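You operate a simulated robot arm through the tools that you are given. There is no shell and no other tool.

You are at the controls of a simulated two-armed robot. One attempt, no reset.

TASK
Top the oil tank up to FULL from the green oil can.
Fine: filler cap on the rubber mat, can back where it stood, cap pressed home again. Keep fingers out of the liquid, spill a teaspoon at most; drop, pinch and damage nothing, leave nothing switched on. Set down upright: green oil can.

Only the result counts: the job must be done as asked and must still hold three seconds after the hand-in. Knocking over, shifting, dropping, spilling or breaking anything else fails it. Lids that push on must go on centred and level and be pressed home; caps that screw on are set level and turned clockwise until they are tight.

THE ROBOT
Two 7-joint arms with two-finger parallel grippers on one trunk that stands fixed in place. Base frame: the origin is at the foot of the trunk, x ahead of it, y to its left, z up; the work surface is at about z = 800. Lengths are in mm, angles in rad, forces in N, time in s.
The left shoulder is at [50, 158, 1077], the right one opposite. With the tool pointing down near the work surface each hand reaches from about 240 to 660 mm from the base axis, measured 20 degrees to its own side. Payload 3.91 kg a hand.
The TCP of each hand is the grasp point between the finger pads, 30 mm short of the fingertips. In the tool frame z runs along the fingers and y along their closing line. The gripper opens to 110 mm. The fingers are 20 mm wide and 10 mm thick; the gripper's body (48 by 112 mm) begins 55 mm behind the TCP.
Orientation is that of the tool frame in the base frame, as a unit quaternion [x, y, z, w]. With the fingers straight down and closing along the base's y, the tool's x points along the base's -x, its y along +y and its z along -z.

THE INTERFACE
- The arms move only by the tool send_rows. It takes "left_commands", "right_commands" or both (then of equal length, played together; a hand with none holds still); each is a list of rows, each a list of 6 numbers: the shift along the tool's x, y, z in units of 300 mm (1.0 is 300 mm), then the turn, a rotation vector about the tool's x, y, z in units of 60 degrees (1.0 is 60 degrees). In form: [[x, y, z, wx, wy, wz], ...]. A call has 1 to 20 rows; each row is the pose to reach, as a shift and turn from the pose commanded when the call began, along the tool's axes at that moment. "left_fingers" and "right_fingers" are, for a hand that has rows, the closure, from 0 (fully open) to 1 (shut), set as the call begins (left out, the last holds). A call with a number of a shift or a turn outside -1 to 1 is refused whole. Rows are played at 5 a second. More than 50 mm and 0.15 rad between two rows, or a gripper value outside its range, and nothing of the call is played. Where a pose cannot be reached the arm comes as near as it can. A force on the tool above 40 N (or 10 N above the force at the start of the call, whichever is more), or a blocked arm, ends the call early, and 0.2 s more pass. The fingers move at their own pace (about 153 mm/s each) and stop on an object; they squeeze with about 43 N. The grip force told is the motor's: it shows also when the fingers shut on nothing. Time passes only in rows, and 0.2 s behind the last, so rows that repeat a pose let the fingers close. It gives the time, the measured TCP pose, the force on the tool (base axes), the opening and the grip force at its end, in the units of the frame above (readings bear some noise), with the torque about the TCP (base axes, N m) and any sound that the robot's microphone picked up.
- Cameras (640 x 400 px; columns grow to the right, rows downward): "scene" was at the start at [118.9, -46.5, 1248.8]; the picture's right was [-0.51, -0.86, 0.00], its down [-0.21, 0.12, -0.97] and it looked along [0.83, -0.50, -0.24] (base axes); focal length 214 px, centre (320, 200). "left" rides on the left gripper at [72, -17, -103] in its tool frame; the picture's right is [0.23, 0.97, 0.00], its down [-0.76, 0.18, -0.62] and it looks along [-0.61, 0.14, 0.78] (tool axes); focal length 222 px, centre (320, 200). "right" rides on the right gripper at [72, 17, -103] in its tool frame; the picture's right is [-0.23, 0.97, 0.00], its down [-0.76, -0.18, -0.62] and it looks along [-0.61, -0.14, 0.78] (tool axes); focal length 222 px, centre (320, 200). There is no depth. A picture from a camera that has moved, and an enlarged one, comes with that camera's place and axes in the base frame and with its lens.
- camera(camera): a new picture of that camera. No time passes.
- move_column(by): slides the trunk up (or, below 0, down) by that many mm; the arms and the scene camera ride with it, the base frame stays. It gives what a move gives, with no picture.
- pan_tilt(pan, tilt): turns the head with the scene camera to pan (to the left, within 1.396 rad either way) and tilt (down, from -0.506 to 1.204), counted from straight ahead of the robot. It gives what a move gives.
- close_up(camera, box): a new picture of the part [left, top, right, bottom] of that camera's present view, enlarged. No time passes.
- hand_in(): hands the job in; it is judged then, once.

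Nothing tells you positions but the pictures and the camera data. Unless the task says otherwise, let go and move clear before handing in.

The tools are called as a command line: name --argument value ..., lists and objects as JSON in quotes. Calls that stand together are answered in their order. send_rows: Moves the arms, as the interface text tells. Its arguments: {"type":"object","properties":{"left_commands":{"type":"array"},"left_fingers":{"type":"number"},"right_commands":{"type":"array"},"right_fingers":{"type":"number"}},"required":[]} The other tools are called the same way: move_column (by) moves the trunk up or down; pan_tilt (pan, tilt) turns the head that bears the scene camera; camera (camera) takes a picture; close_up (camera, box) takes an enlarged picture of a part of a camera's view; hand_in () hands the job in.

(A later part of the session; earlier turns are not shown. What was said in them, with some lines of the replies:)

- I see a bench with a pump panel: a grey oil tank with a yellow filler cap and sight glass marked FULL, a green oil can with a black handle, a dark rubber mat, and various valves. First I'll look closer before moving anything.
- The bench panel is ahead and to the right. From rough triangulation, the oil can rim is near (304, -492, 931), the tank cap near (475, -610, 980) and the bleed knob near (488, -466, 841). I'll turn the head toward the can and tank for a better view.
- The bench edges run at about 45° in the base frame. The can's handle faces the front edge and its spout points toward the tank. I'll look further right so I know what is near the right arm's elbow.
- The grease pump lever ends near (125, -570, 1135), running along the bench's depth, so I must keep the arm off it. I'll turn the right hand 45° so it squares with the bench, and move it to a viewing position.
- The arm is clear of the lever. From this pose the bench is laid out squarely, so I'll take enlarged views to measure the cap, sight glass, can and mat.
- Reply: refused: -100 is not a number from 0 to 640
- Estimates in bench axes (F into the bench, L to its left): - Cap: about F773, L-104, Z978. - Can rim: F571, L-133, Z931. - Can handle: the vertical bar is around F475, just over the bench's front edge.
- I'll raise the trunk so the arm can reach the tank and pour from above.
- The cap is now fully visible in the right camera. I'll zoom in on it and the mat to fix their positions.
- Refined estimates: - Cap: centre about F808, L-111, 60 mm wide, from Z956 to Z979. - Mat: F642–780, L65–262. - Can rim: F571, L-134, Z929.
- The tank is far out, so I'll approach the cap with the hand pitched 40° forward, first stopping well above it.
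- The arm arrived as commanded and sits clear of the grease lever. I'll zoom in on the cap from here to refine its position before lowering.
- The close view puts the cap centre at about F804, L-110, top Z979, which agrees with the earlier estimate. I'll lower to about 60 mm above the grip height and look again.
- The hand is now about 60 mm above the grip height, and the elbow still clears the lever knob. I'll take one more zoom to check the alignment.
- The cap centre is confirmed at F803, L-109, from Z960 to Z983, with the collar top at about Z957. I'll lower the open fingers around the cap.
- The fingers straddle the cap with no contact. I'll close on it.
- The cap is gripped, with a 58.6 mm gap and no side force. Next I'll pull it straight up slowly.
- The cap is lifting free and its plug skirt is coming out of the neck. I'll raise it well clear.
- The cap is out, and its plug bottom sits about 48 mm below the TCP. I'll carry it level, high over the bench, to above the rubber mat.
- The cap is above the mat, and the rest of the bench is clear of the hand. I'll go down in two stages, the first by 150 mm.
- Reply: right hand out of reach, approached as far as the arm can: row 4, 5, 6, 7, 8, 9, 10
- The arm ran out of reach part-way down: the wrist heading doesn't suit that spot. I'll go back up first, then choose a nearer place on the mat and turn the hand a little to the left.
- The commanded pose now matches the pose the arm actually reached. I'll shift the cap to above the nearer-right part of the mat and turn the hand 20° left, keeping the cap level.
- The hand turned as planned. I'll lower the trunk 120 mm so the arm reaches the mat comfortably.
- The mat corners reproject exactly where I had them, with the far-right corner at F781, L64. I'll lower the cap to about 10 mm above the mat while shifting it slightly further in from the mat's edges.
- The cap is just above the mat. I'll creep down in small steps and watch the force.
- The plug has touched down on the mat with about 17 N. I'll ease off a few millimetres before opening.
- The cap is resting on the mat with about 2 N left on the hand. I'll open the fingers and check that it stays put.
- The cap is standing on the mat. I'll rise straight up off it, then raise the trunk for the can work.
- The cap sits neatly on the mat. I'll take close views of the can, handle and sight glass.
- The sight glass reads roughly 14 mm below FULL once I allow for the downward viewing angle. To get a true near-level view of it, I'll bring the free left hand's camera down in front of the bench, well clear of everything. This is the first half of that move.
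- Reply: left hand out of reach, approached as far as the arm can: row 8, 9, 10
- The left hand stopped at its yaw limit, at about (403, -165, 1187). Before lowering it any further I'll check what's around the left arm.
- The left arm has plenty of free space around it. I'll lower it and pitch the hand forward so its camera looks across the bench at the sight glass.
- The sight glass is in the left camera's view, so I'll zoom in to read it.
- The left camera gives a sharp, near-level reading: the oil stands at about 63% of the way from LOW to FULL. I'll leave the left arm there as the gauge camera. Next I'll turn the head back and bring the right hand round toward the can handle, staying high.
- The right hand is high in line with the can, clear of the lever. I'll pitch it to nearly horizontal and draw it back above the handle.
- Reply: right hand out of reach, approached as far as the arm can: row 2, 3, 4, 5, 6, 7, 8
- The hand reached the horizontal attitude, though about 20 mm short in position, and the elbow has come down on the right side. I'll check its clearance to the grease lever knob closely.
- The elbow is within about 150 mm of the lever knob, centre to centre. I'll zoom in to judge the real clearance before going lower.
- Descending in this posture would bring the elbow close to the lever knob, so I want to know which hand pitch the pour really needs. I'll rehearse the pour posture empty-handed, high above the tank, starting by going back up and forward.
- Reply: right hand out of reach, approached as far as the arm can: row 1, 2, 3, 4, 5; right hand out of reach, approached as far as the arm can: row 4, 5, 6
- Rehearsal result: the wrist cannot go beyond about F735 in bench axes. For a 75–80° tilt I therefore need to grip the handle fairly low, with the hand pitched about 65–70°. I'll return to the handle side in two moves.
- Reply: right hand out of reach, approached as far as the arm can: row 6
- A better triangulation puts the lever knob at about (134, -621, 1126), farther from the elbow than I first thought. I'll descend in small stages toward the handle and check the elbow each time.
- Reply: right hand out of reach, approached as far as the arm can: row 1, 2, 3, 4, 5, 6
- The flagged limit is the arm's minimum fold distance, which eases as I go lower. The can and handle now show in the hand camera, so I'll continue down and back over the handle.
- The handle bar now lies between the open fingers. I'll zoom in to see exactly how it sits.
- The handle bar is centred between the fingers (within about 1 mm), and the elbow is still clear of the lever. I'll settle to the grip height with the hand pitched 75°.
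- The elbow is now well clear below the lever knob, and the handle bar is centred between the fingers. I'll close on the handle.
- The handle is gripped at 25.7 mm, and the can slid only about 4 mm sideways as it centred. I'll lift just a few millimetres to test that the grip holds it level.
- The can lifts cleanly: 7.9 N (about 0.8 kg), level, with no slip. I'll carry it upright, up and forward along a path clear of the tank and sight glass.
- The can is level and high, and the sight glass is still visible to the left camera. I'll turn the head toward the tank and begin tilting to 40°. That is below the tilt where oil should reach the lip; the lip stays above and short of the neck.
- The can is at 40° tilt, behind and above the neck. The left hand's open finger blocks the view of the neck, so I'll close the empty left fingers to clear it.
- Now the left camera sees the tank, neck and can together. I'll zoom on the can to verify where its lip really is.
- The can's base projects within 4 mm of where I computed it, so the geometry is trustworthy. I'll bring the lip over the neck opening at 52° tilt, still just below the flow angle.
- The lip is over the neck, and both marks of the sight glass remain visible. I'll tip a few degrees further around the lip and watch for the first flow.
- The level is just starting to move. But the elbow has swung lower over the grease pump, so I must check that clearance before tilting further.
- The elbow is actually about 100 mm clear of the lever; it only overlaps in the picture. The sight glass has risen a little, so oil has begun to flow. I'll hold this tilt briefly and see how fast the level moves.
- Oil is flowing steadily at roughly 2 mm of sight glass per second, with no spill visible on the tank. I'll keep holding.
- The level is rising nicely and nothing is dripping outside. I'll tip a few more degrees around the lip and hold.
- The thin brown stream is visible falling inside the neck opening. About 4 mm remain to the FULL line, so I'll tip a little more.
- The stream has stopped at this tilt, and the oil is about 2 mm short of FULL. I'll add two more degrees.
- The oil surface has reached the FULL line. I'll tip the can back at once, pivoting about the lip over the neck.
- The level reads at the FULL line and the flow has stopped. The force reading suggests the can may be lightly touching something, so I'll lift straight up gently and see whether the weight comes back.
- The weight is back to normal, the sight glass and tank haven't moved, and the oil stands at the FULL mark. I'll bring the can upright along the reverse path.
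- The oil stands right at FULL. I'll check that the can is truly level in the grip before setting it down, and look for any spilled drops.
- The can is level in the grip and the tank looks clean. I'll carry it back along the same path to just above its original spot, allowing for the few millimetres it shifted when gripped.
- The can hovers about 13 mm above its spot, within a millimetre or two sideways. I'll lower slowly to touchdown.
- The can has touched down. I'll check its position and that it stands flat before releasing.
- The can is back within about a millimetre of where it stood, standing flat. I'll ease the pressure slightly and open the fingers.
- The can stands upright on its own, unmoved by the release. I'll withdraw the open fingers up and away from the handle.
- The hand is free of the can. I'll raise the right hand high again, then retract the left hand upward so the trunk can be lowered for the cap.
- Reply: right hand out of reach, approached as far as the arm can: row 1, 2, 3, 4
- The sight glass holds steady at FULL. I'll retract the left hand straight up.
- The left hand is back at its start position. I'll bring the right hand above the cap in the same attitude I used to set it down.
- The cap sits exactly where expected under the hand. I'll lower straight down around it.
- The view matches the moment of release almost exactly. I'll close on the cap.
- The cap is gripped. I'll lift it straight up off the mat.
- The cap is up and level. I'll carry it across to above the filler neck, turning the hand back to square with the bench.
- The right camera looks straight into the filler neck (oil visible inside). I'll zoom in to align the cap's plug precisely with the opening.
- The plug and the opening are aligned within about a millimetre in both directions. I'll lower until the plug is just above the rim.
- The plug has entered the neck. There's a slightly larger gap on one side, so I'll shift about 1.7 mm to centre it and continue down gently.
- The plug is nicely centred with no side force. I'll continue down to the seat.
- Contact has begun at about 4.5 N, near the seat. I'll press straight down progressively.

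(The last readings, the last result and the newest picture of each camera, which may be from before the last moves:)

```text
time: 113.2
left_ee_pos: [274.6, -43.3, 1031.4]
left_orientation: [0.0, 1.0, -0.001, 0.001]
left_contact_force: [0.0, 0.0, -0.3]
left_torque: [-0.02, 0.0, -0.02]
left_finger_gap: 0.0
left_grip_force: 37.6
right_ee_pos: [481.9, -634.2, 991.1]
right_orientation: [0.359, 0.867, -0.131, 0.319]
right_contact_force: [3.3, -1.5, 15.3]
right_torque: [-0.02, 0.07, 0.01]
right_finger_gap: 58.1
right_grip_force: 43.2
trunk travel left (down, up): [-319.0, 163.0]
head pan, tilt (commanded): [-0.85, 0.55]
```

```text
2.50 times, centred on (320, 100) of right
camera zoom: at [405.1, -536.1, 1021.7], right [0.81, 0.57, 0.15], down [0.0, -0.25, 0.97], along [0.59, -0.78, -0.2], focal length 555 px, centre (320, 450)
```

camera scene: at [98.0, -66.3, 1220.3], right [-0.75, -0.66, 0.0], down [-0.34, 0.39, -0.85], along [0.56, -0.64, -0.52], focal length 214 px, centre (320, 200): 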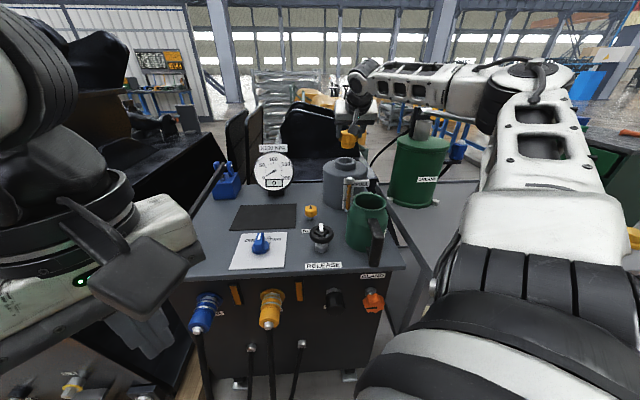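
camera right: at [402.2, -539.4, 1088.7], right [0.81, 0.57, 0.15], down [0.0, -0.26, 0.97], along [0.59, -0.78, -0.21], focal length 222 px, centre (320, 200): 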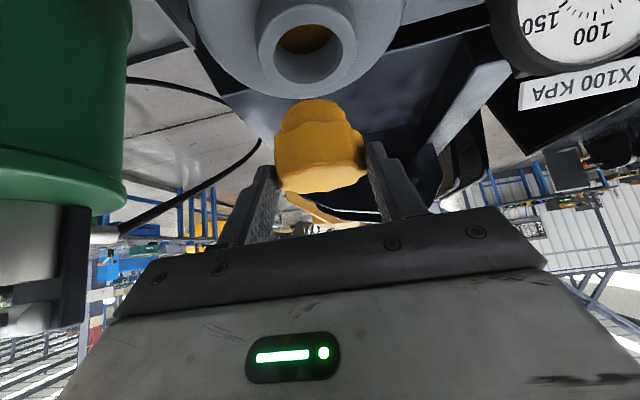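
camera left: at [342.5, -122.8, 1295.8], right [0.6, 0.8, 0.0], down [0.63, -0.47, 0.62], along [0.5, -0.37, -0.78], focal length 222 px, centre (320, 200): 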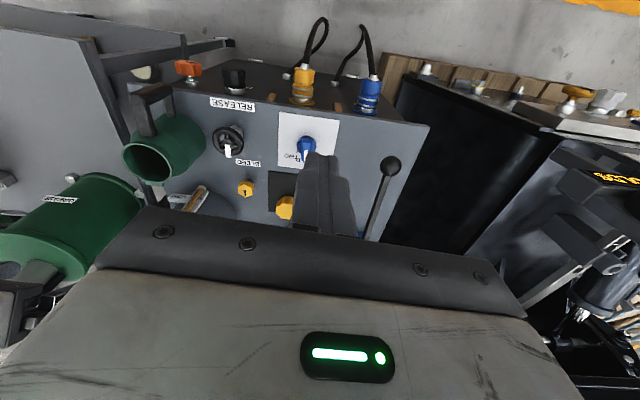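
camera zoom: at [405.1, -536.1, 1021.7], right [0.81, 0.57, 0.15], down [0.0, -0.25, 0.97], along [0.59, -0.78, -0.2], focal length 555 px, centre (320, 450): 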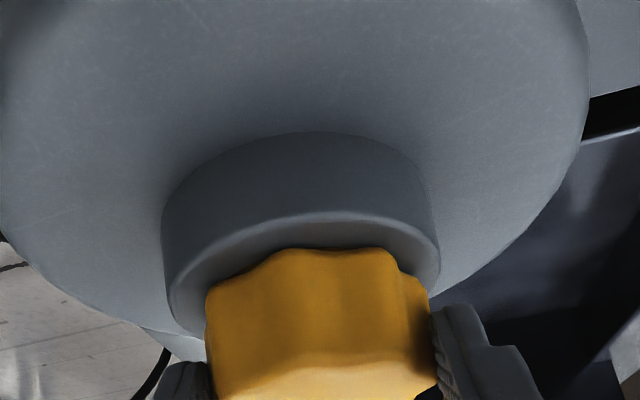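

send_rows --right_commands '[[0.0021, 0, 0.0026, 0, 0, 0], [0.0043, 0, 0.0051, 0, 0, 0], [0.0064, 0, 0.0077, 0, 0, 0], [0.0086, 0, 0.0102, 0, 0, 0]]'

close_up --camera "right" --box '[220, 20, 420, 180]'

close_up --camera "scene" --box '[310, 110, 390, 200]'

```text
time: 114.2
left_ee_pos: [274.6, -42.8, 1031.3]
left_orientation: [0.0, 1.0, 0.0, 0.001]
left_contact_force: [0.6, 0.4, 0.0]
left_torque: [0.03, -0.04, 0.0]
left_finger_gap: 0.0
left_grip_force: 37.3
right_ee_pos: [477.4, -633.5, 989.3]
right_orientation: [0.359, 0.866, -0.132, 0.322]
right_contact_force: [0.9, -7.9, 28.2]
right_torque: [-0.5, 0.2, -0.04]
right_finger_gap: 58.5
right_grip_force: 42.5
trunk travel left (down, up): [-319.0, 163.0]
head pan, tilt (commanded): [-0.85, 0.55]
```

```text
2.50 times, centred on (320, 100) of right
camera zoom: at [404.8, -535.6, 1019.8], right [0.81, 0.57, 0.15], down [0.0, -0.25, 0.97], along [0.59, -0.78, -0.2], focal length 555 px, centre (320, 450)
```

zoom: 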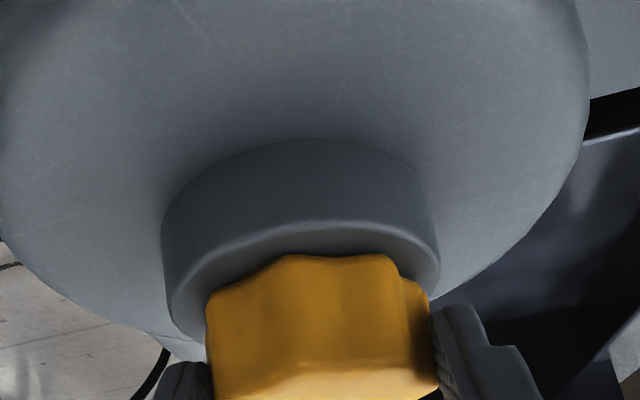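

```text
4.44 times, centred on (350, 155) of scene
camera zoom: at [96.0, -64.2, 1220.8], right [-0.75, -0.66, 0.0], down [-0.34, 0.39, -0.85], along [0.56, -0.64, -0.52], focal length 953 px, centre (187, 400)
```

zoom: 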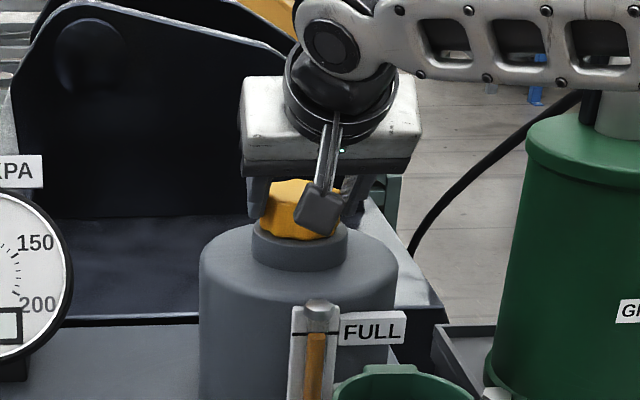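

Force is now 28 N at seat height. I'll look at the full view to compare with the originally seated cap.

camera --camera "right"

close_up --camera "right" --box '[240, 90, 400, 200]'

close_up --camera "scene" --box '[325, 135, 375, 185]'

```text
taken
camera right: at [404.8, -535.6, 1019.8], right [0.81, 0.57, 0.15], down [0.0, -0.25, 0.97], along [0.59, -0.78, -0.2], focal length 222 px, centre (320, 200)
```

right: 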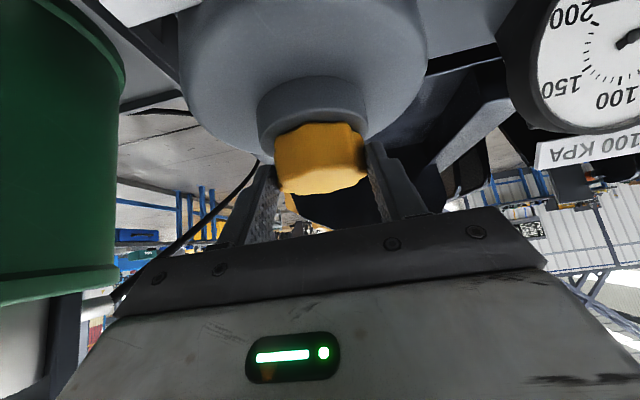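

```text
3.64 times, centred on (320, 145) of right
camera zoom: at [404.8, -535.6, 1019.8], right [0.81, 0.57, 0.15], down [0.0, -0.25, 0.97], along [0.59, -0.78, -0.2], focal length 808 px, centre (320, 400)
```

zoom: 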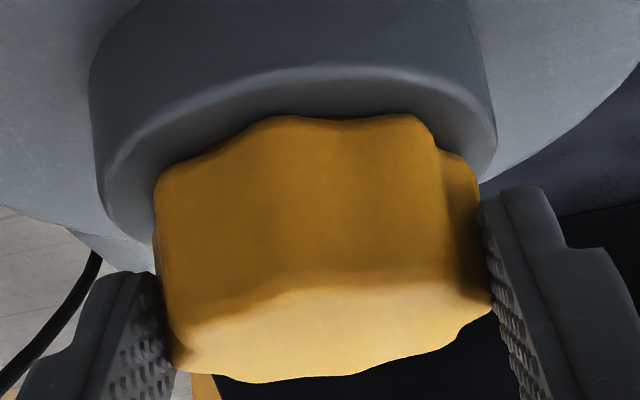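

```text
8.00 times, centred on (350, 160) of scene
camera zoom: at [96.0, -64.2, 1220.8], right [-0.75, -0.66, 0.0], down [-0.34, 0.39, -0.85], along [0.56, -0.64, -0.52], focal length 1716 px, centre (80, 520)
```

zoom: 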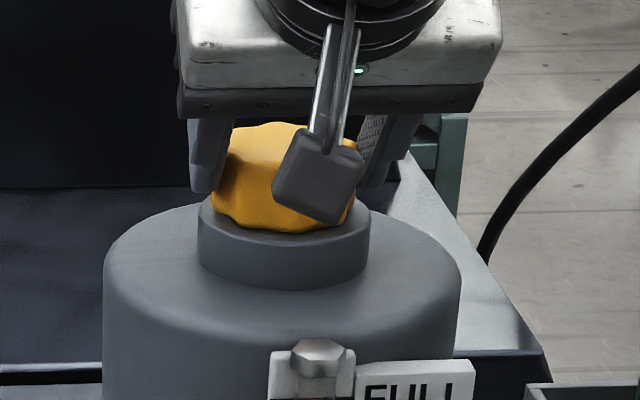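

It looks identical to the originally seated cap. I'll give one slightly firmer press to be sure it's fully home.

send_rows --right_commands '[[0.0021, 0, 0.0026, 0, 0, 0], [0.0043, 0, 0.0051, 0, 0, 0], [0.0064, 0, 0.0077, 0, 0, 0], [0.0064, 0, 0.0077, 0, 0, 0]]'

close_up --camera "right" --box '[240, 90, 400, 200]'

```text
time: 115.2
left_ee_pos: [275.1, -44.1, 1032.0]
left_orientation: [0.0, 1.0, 0.0, 0.001]
left_contact_force: [-0.3, -0.7, 0.1]
left_torque: [0.0, -0.02, -0.04]
left_finger_gap: 0.0
left_grip_force: 37.8
right_ee_pos: [480.0, -634.3, 981.7]
right_orientation: [0.358, 0.868, -0.13, 0.319]
right_contact_force: [2.1, -6.1, 17.0]
right_torque: [-0.54, -0.93, -0.12]
right_finger_gap: 58.1
right_grip_force: 43.0
trunk travel left (down, up): [-319.0, 163.0]
head pan, tilt (commanded): [-0.85, 0.55]
```

```text
3.64 times, centred on (320, 145) of right
camera zoom: at [404.5, -535.3, 1013.6], right [0.81, 0.57, 0.15], down [0.0, -0.25, 0.97], along [0.59, -0.78, -0.2], focal length 808 px, centre (320, 400)
```

zoom: 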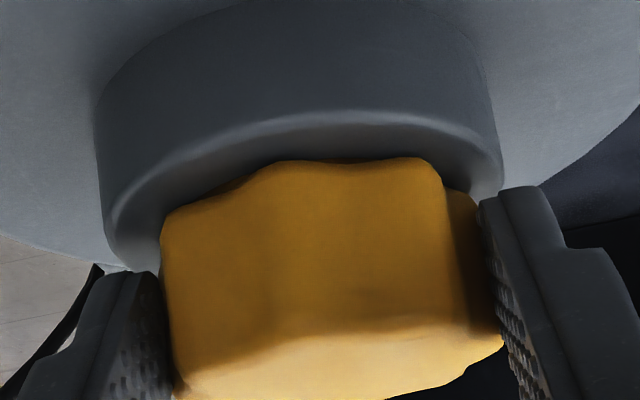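

The pads slid a few millimetres down the cap during that press. The cap itself hasn't moved relative to the collar. I'll relax the pressure, then open the fingers.

send_rows --right_commands '[[-0.0027, 0, -0.0032, 0, 0, 0], [-0.0054, 0, -0.0064, 0, 0, 0]]'

close_up --camera "right" --box '[240, 90, 400, 200]'

```text
time: 115.8
left_ee_pos: [275.8, -44.1, 1030.0]
left_orientation: [-0.001, 1.0, -0.001, 0.0]
left_contact_force: [-0.1, 0.8, -0.9]
left_torque: [0.0, 0.02, -0.02]
left_finger_gap: 0.0
left_grip_force: 38.2
right_ee_pos: [479.5, -633.1, 982.0]
right_orientation: [0.36, 0.869, -0.13, 0.315]
right_contact_force: [2.5, 3.0, 7.6]
right_torque: [-0.17, -0.35, 0.14]
right_finger_gap: 58.1
right_grip_force: 43.7
trunk travel left (down, up): [-319.0, 163.0]
head pan, tilt (commanded): [-0.85, 0.55]
```

```text
3.64 times, centred on (320, 145) of right
camera zoom: at [404.8, -535.4, 1014.0], right [0.81, 0.57, 0.15], down [0.01, -0.26, 0.97], along [0.59, -0.78, -0.21], focal length 808 px, centre (320, 400)
```

zoom: 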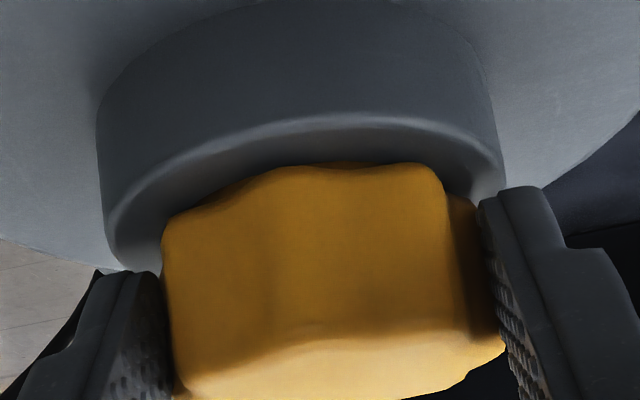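

send_rows --right_commands '[[0, 0, 0, 0, 0, 0], [0, 0, 0, 0, 0, 0], [-0.0021, 0, -0.0026, 0, 0, 0]]' --right_fingers 0.1

close_up --camera "right" --box '[220, 60, 420, 200]'

close_up --camera "scene" --box '[325, 135, 375, 185]'

```text
time: 116.6
left_ee_pos: [274.9, -45.1, 1029.3]
left_orientation: [0.0, 1.0, 0.0, 0.0]
left_contact_force: [-1.2, -0.4, 0.4]
left_torque: [-0.01, 0.0, 0.02]
left_finger_gap: 0.0
left_grip_force: 37.9
right_ee_pos: [478.2, -634.5, 983.0]
right_orientation: [0.36, 0.868, -0.131, 0.315]
right_contact_force: [-0.1, -0.1, -0.5]
right_torque: [0.01, -0.06, 0.04]
right_finger_gap: 99.0
right_grip_force: 0.1
trunk travel left (down, up): [-319.0, 163.0]
head pan, tilt (commanded): [-0.85, 0.55]
```

```text
2.86 times, centred on (320, 130) of right
camera zoom: at [404.9, -536.7, 1014.9], right [0.81, 0.57, 0.15], down [0.0, -0.26, 0.97], along [0.58, -0.78, -0.21], focal length 635 px, centre (320, 400)
```

zoom: 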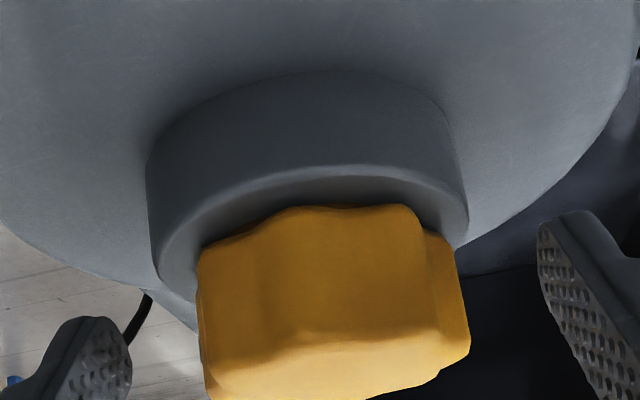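

```text
8.00 times, centred on (350, 160) of scene
camera zoom: at [97.8, -66.1, 1220.3], right [-0.75, -0.66, 0.0], down [-0.34, 0.39, -0.85], along [0.56, -0.64, -0.52], focal length 1716 px, centre (80, 520)
```

zoom: 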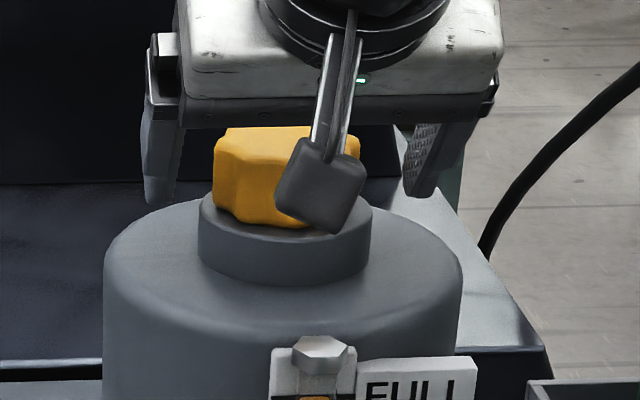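

The cap is released. I'll retract straight up and inspect how it's seated.

send_rows --right_commands '[[-0.0214, 0, -0.0255, 0, 0, 0], [-0.0429, 0, -0.0511, 0, 0, 0], [-0.0857, 0, -0.1021, 0, 0, 0], [-0.1286, 0, -0.1532, 0, 0, 0], [-0.1715, 0, -0.2043, 0, 0, 0]]'

close_up --camera "right" --box '[220, 0, 420, 125]'

close_up --camera "scene" --box '[315, 130, 385, 200]'

camera --camera "scene"

```text
time: 117.8
left_ee_pos: [274.6, -45.8, 1029.7]
left_orientation: [0.0, 1.0, -0.001, 0.0]
left_contact_force: [-0.3, 0.4, 0.9]
left_torque: [-0.01, -0.01, 0.0]
left_finger_gap: 0.0
left_grip_force: 37.6
right_ee_pos: [480.7, -634.6, 1062.2]
right_orientation: [0.359, 0.868, -0.13, 0.317]
right_contact_force: [0.4, 0.1, 0.0]
right_torque: [-0.04, -0.02, 0.01]
right_finger_gap: 99.0
right_grip_force: 0.0
trunk travel left (down, up): [-319.0, 163.0]
head pan, tilt (commanded): [-0.85, 0.55]
```

```text
3.20 times, centred on (320, 62) of right
camera zoom: at [405.4, -536.2, 1095.3], right [0.81, 0.57, 0.15], down [0.0, -0.25, 0.97], along [0.59, -0.78, -0.21], focal length 711 px, centre (320, 640)
```

zoom: 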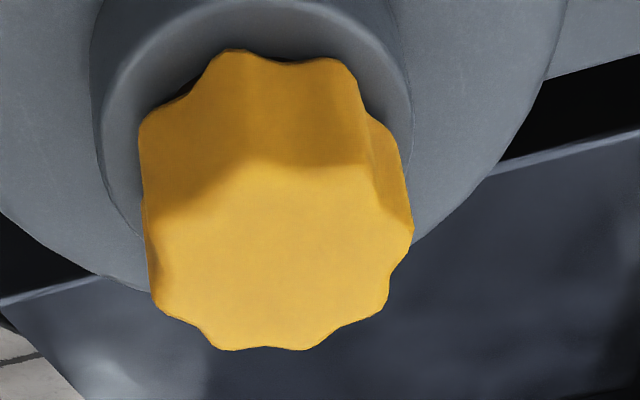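

```text
5.71 times, centred on (350, 165) of scene
camera zoom: at [97.9, -66.1, 1220.4], right [-0.75, -0.66, 0.0], down [-0.34, 0.39, -0.85], along [0.56, -0.64, -0.52], focal length 1226 px, centre (149, 400)
```

zoom: 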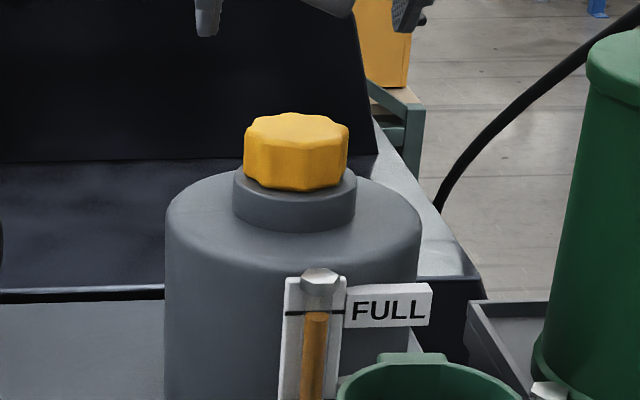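

```text
taken
camera scene: at [97.9, -66.1, 1220.4], right [-0.75, -0.66, 0.0], down [-0.34, 0.39, -0.85], along [0.56, -0.64, -0.52], focal length 214 px, centre (320, 200)
```

scene: 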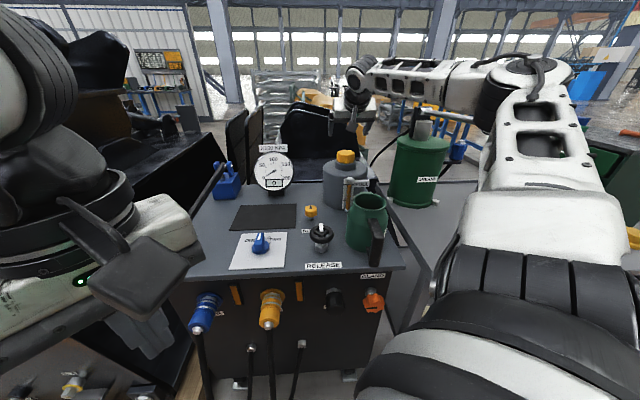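

The cap looks level and seated. To confirm its depth, I'll view it from exactly the same camera position I used before removing it.

send_rows --right_commands '[[0.0222, -0.0018, 0.0295, 0, 0, 0], [0.0443, -0.0037, 0.059, 0, 0, 0], [0.0443, -0.0037, 0.059, 0, 0, 0]]'

close_up --camera "right" --box '[220, 0, 420, 150]'

```text
time: 118.6
left_ee_pos: [275.7, -44.8, 1031.0]
left_orientation: [0.0, 1.0, 0.0, 0.0]
left_contact_force: [0.3, 0.8, 0.3]
left_torque: [-0.03, 0.01, -0.02]
left_finger_gap: 0.0
left_grip_force: 37.8
right_ee_pos: [479.5, -637.1, 1040.7]
right_orientation: [0.359, 0.868, -0.13, 0.316]
right_contact_force: [0.1, 0.2, -0.4]
right_torque: [-0.03, 0.0, -0.02]
right_finger_gap: 99.0
right_grip_force: 0.0
trunk travel left (down, up): [-319.0, 163.0]
head pan, tilt (commanded): [-0.85, 0.55]
```

```text
2.67 times, centred on (320, 75) of right
camera zoom: at [405.6, -538.8, 1072.3], right [0.81, 0.57, 0.15], down [0.0, -0.25, 0.97], along [0.59, -0.78, -0.21], focal length 592 px, centre (320, 533)
```

zoom: 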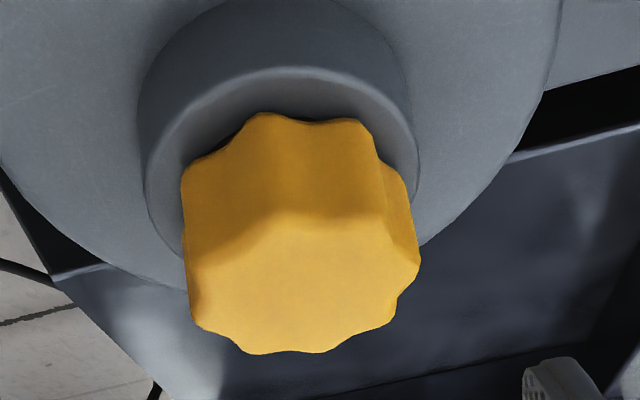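

From the identical viewpoint, the cap sits at the same height as it did originally (within half a millimetre), centred and level. I'll withdraw the right hand up and back, clear of everything.

send_rows --right_commands '[[-0.0429, 0, -0.0511, 0, 0, 0], [-0.0857, 0, -0.1021, 0, 0, 0], [-0.1286, 0, -0.1532, 0, 0, 0], [-0.1715, 0, -0.2043, 0, 0, 0], [-0.2143, 0, -0.2553, 0, 0, 0]]'

send_rows --right_commands '[[0.042, 0.0014, -0.0494, 0, 0.0556, 0], [0.0839, 0.0028, -0.0988, 0, 0.1112, 0], [0.1259, 0.0042, -0.1482, 0, 0.1667, 0], [0.1679, 0.0056, -0.1976, 0, 0.2223, 0], [0.2099, 0.007, -0.247, 0, 0.2779, 0], [0.2518, 0.0084, -0.2963, 0, 0.3335, 0], [0.2938, 0.0097, -0.3457, 0, 0.3891, 0], [0.3358, 0.0111, -0.3951, 0, 0.4447, 0], [0.3778, 0.0125, -0.4445, 0, 0.5003, 0], [0.4197, 0.0139, -0.4939, 0, 0.5558, 0], [0.4617, 0.0153, -0.5433, 0, 0.6114, 0], [0.5037, 0.0167, -0.5927, 0, 0.667, 0]]'

camera --camera "scene"

camera --camera "right"

```text
time: 119.8
left_ee_pos: [275.3, -44.2, 1029.9]
left_orientation: [0.0, 1.0, 0.0, 0.001]
left_contact_force: [0.9, -0.1, -0.4]
left_torque: [0.03, 0.03, 0.02]
left_finger_gap: 0.0
left_grip_force: 37.6
right_ee_pos: [479.1, -637.0, 1141.3]
right_orientation: [0.359, 0.868, -0.13, 0.316]
right_contact_force: [-0.1, 0.0, -1.0]
right_torque: [-0.02, -0.04, 0.02]
right_finger_gap: 98.7
right_grip_force: 0.0
trunk travel left (down, up): [-319.0, 163.0]
head pan, tilt (commanded): [-0.85, 0.55]
```

```text
time: 122.4
left_ee_pos: [274.9, -44.3, 1030.9]
left_orientation: [-0.001, 1.0, 0.0, 0.0]
left_contact_force: [-0.3, -0.1, 0.2]
left_torque: [0.03, -0.01, 0.02]
left_finger_gap: 0.0
left_grip_force: 37.8
right_ee_pos: [321.0, -471.1, 1180.0]
right_orientation: [0.383, 0.924, 0.0, -0.001]
right_contact_force: [0.8, 0.5, -1.2]
right_torque: [0.01, 0.01, 0.0]
right_finger_gap: 98.8
right_grip_force: 0.1
trunk travel left (down, up): [-319.0, 163.0]
head pan, tilt (commanded): [-0.85, 0.55]
```

```text
taken
camera scene: at [97.9, -66.0, 1220.4], right [-0.75, -0.66, 0.0], down [-0.34, 0.39, -0.85], along [0.56, -0.64, -0.52], focal length 214 px, centre (320, 200)
```

scene: 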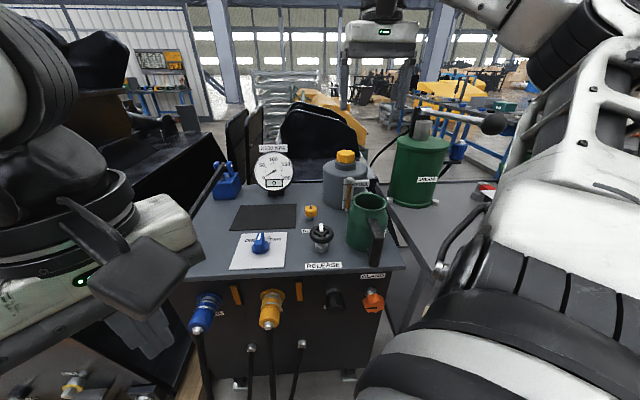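

```text
taken
camera right: at [281.4, -407.7, 1283.8], right [0.85, 0.53, 0.0], down [0.41, -0.66, 0.62], along [0.33, -0.53, -0.78], focal length 222 px, centre (320, 200)
```

right: 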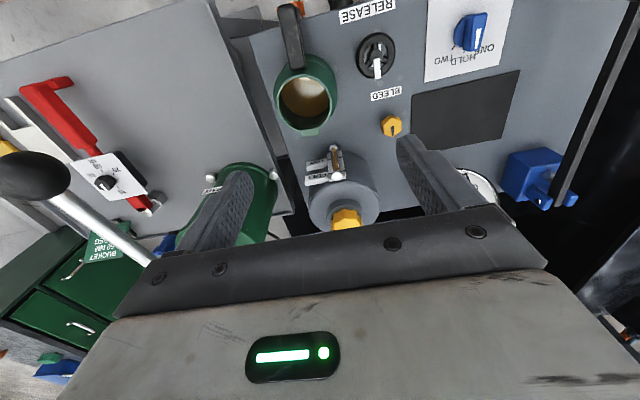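

This is the very viewpoint I used at the start, so I can compare directly. Taking the same close-ups of the tank and can.

close_up --camera "right" --box '[260, 120, 420, 220]'

close_up --camera "right" --box '[230, 0, 410, 140]'

close_up --camera "scene" --box '[310, 135, 410, 275]'

close_up --camera "scene" --box '[320, 140, 380, 215]'

```text
4.00 times, centred on (340, 170) of right
camera zoom: at [281.4, -407.7, 1283.8], right [0.85, 0.53, 0.0], down [0.41, -0.66, 0.62], along [0.33, -0.53, -0.78], focal length 888 px, centre (240, 320)
```

zoom: 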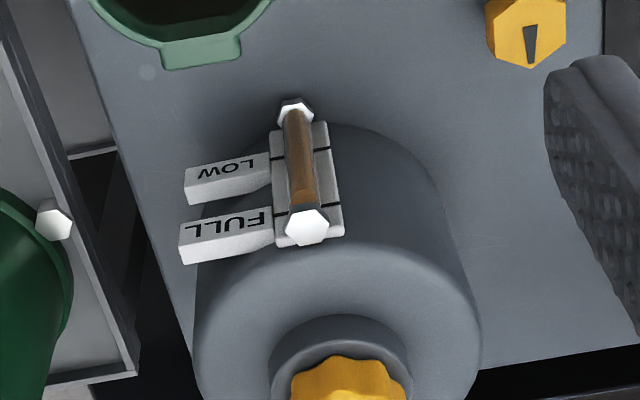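

```text
2.86 times, centred on (320, 70) of right
camera zoom: at [281.4, -407.7, 1283.8], right [0.85, 0.53, 0.0], down [0.41, -0.66, 0.62], along [0.33, -0.53, -0.78], focal length 635 px, centre (320, 571)
```

zoom: 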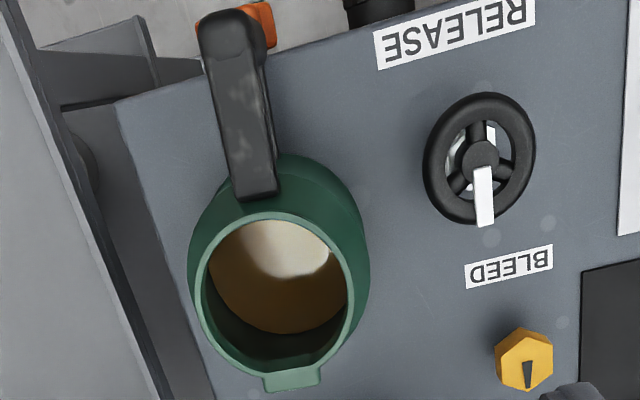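

```text
2.86 times, centred on (360, 205) of scene
camera zoom: at [97.9, -66.0, 1220.4], right [-0.75, -0.66, 0.0], down [-0.34, 0.39, -0.85], along [0.56, -0.64, -0.52], focal length 613 px, centre (206, 186)
```

zoom: 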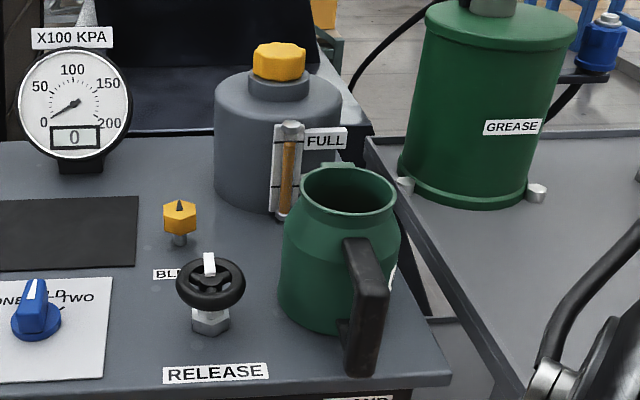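

```text
5.33 times, centred on (350, 178) of scene
camera zoom: at [97.9, -66.0, 1220.4], right [-0.75, -0.66, 0.0], down [-0.34, 0.39, -0.85], along [0.56, -0.64, -0.52], focal length 1144 px, centre (160, 320)
```

zoom: 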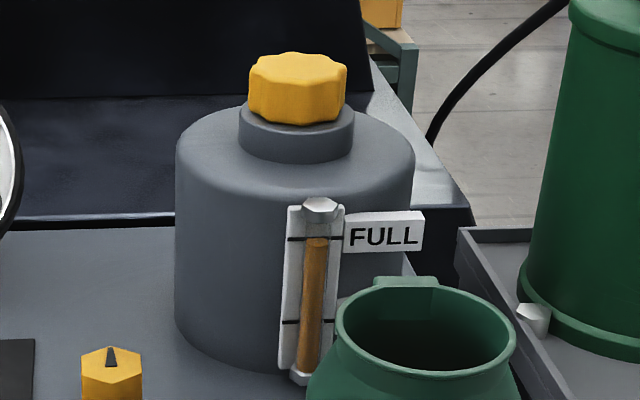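

Everything checks out against the starting views:
- **Cap:** same height as before it was removed, centred and level.
- **Oil:** stands at the FULL line in the sight glass.
- **Can:** upright and back on its spot within a couple of millimetres, turned only about 5° from where it faced.
- **Surroundings:** no drips, nothing else disturbed, and both hands are clear.

I'm handing in now.

hand_in

```text
The job is handed in.
```

The oil tank is topped up to FULL, the filler cap is pressed home again, and the green oil can is standing upright where it was. The job is handed in, and I have no verdict back yet.

- **Oil level:** the sight glass reads within about a millimetre of the FULL line.
- **Cap:** it sat on the rubber mat during the pour. It is now back on the neck, level and centred, at the same height as before I removed it. On the last press my fingers slid down it a little and touched the collar, but the cap did not move.
- **Can:** it is back within a couple of millimetres of its old spot, but turned about 5° from how it originally faced. I left it rather than risk gripping it again.
- **Light touch:** while tipping the can back after pouring, it seems to have touched something near the tank with roughly 5 N. I lifted clear at once, and neither the tank nor the sight glass has shifted.
- **Spills:** I saw no oil on the tank or bench.

Both hands are clear of everything, and I did not touch any valves or switches.
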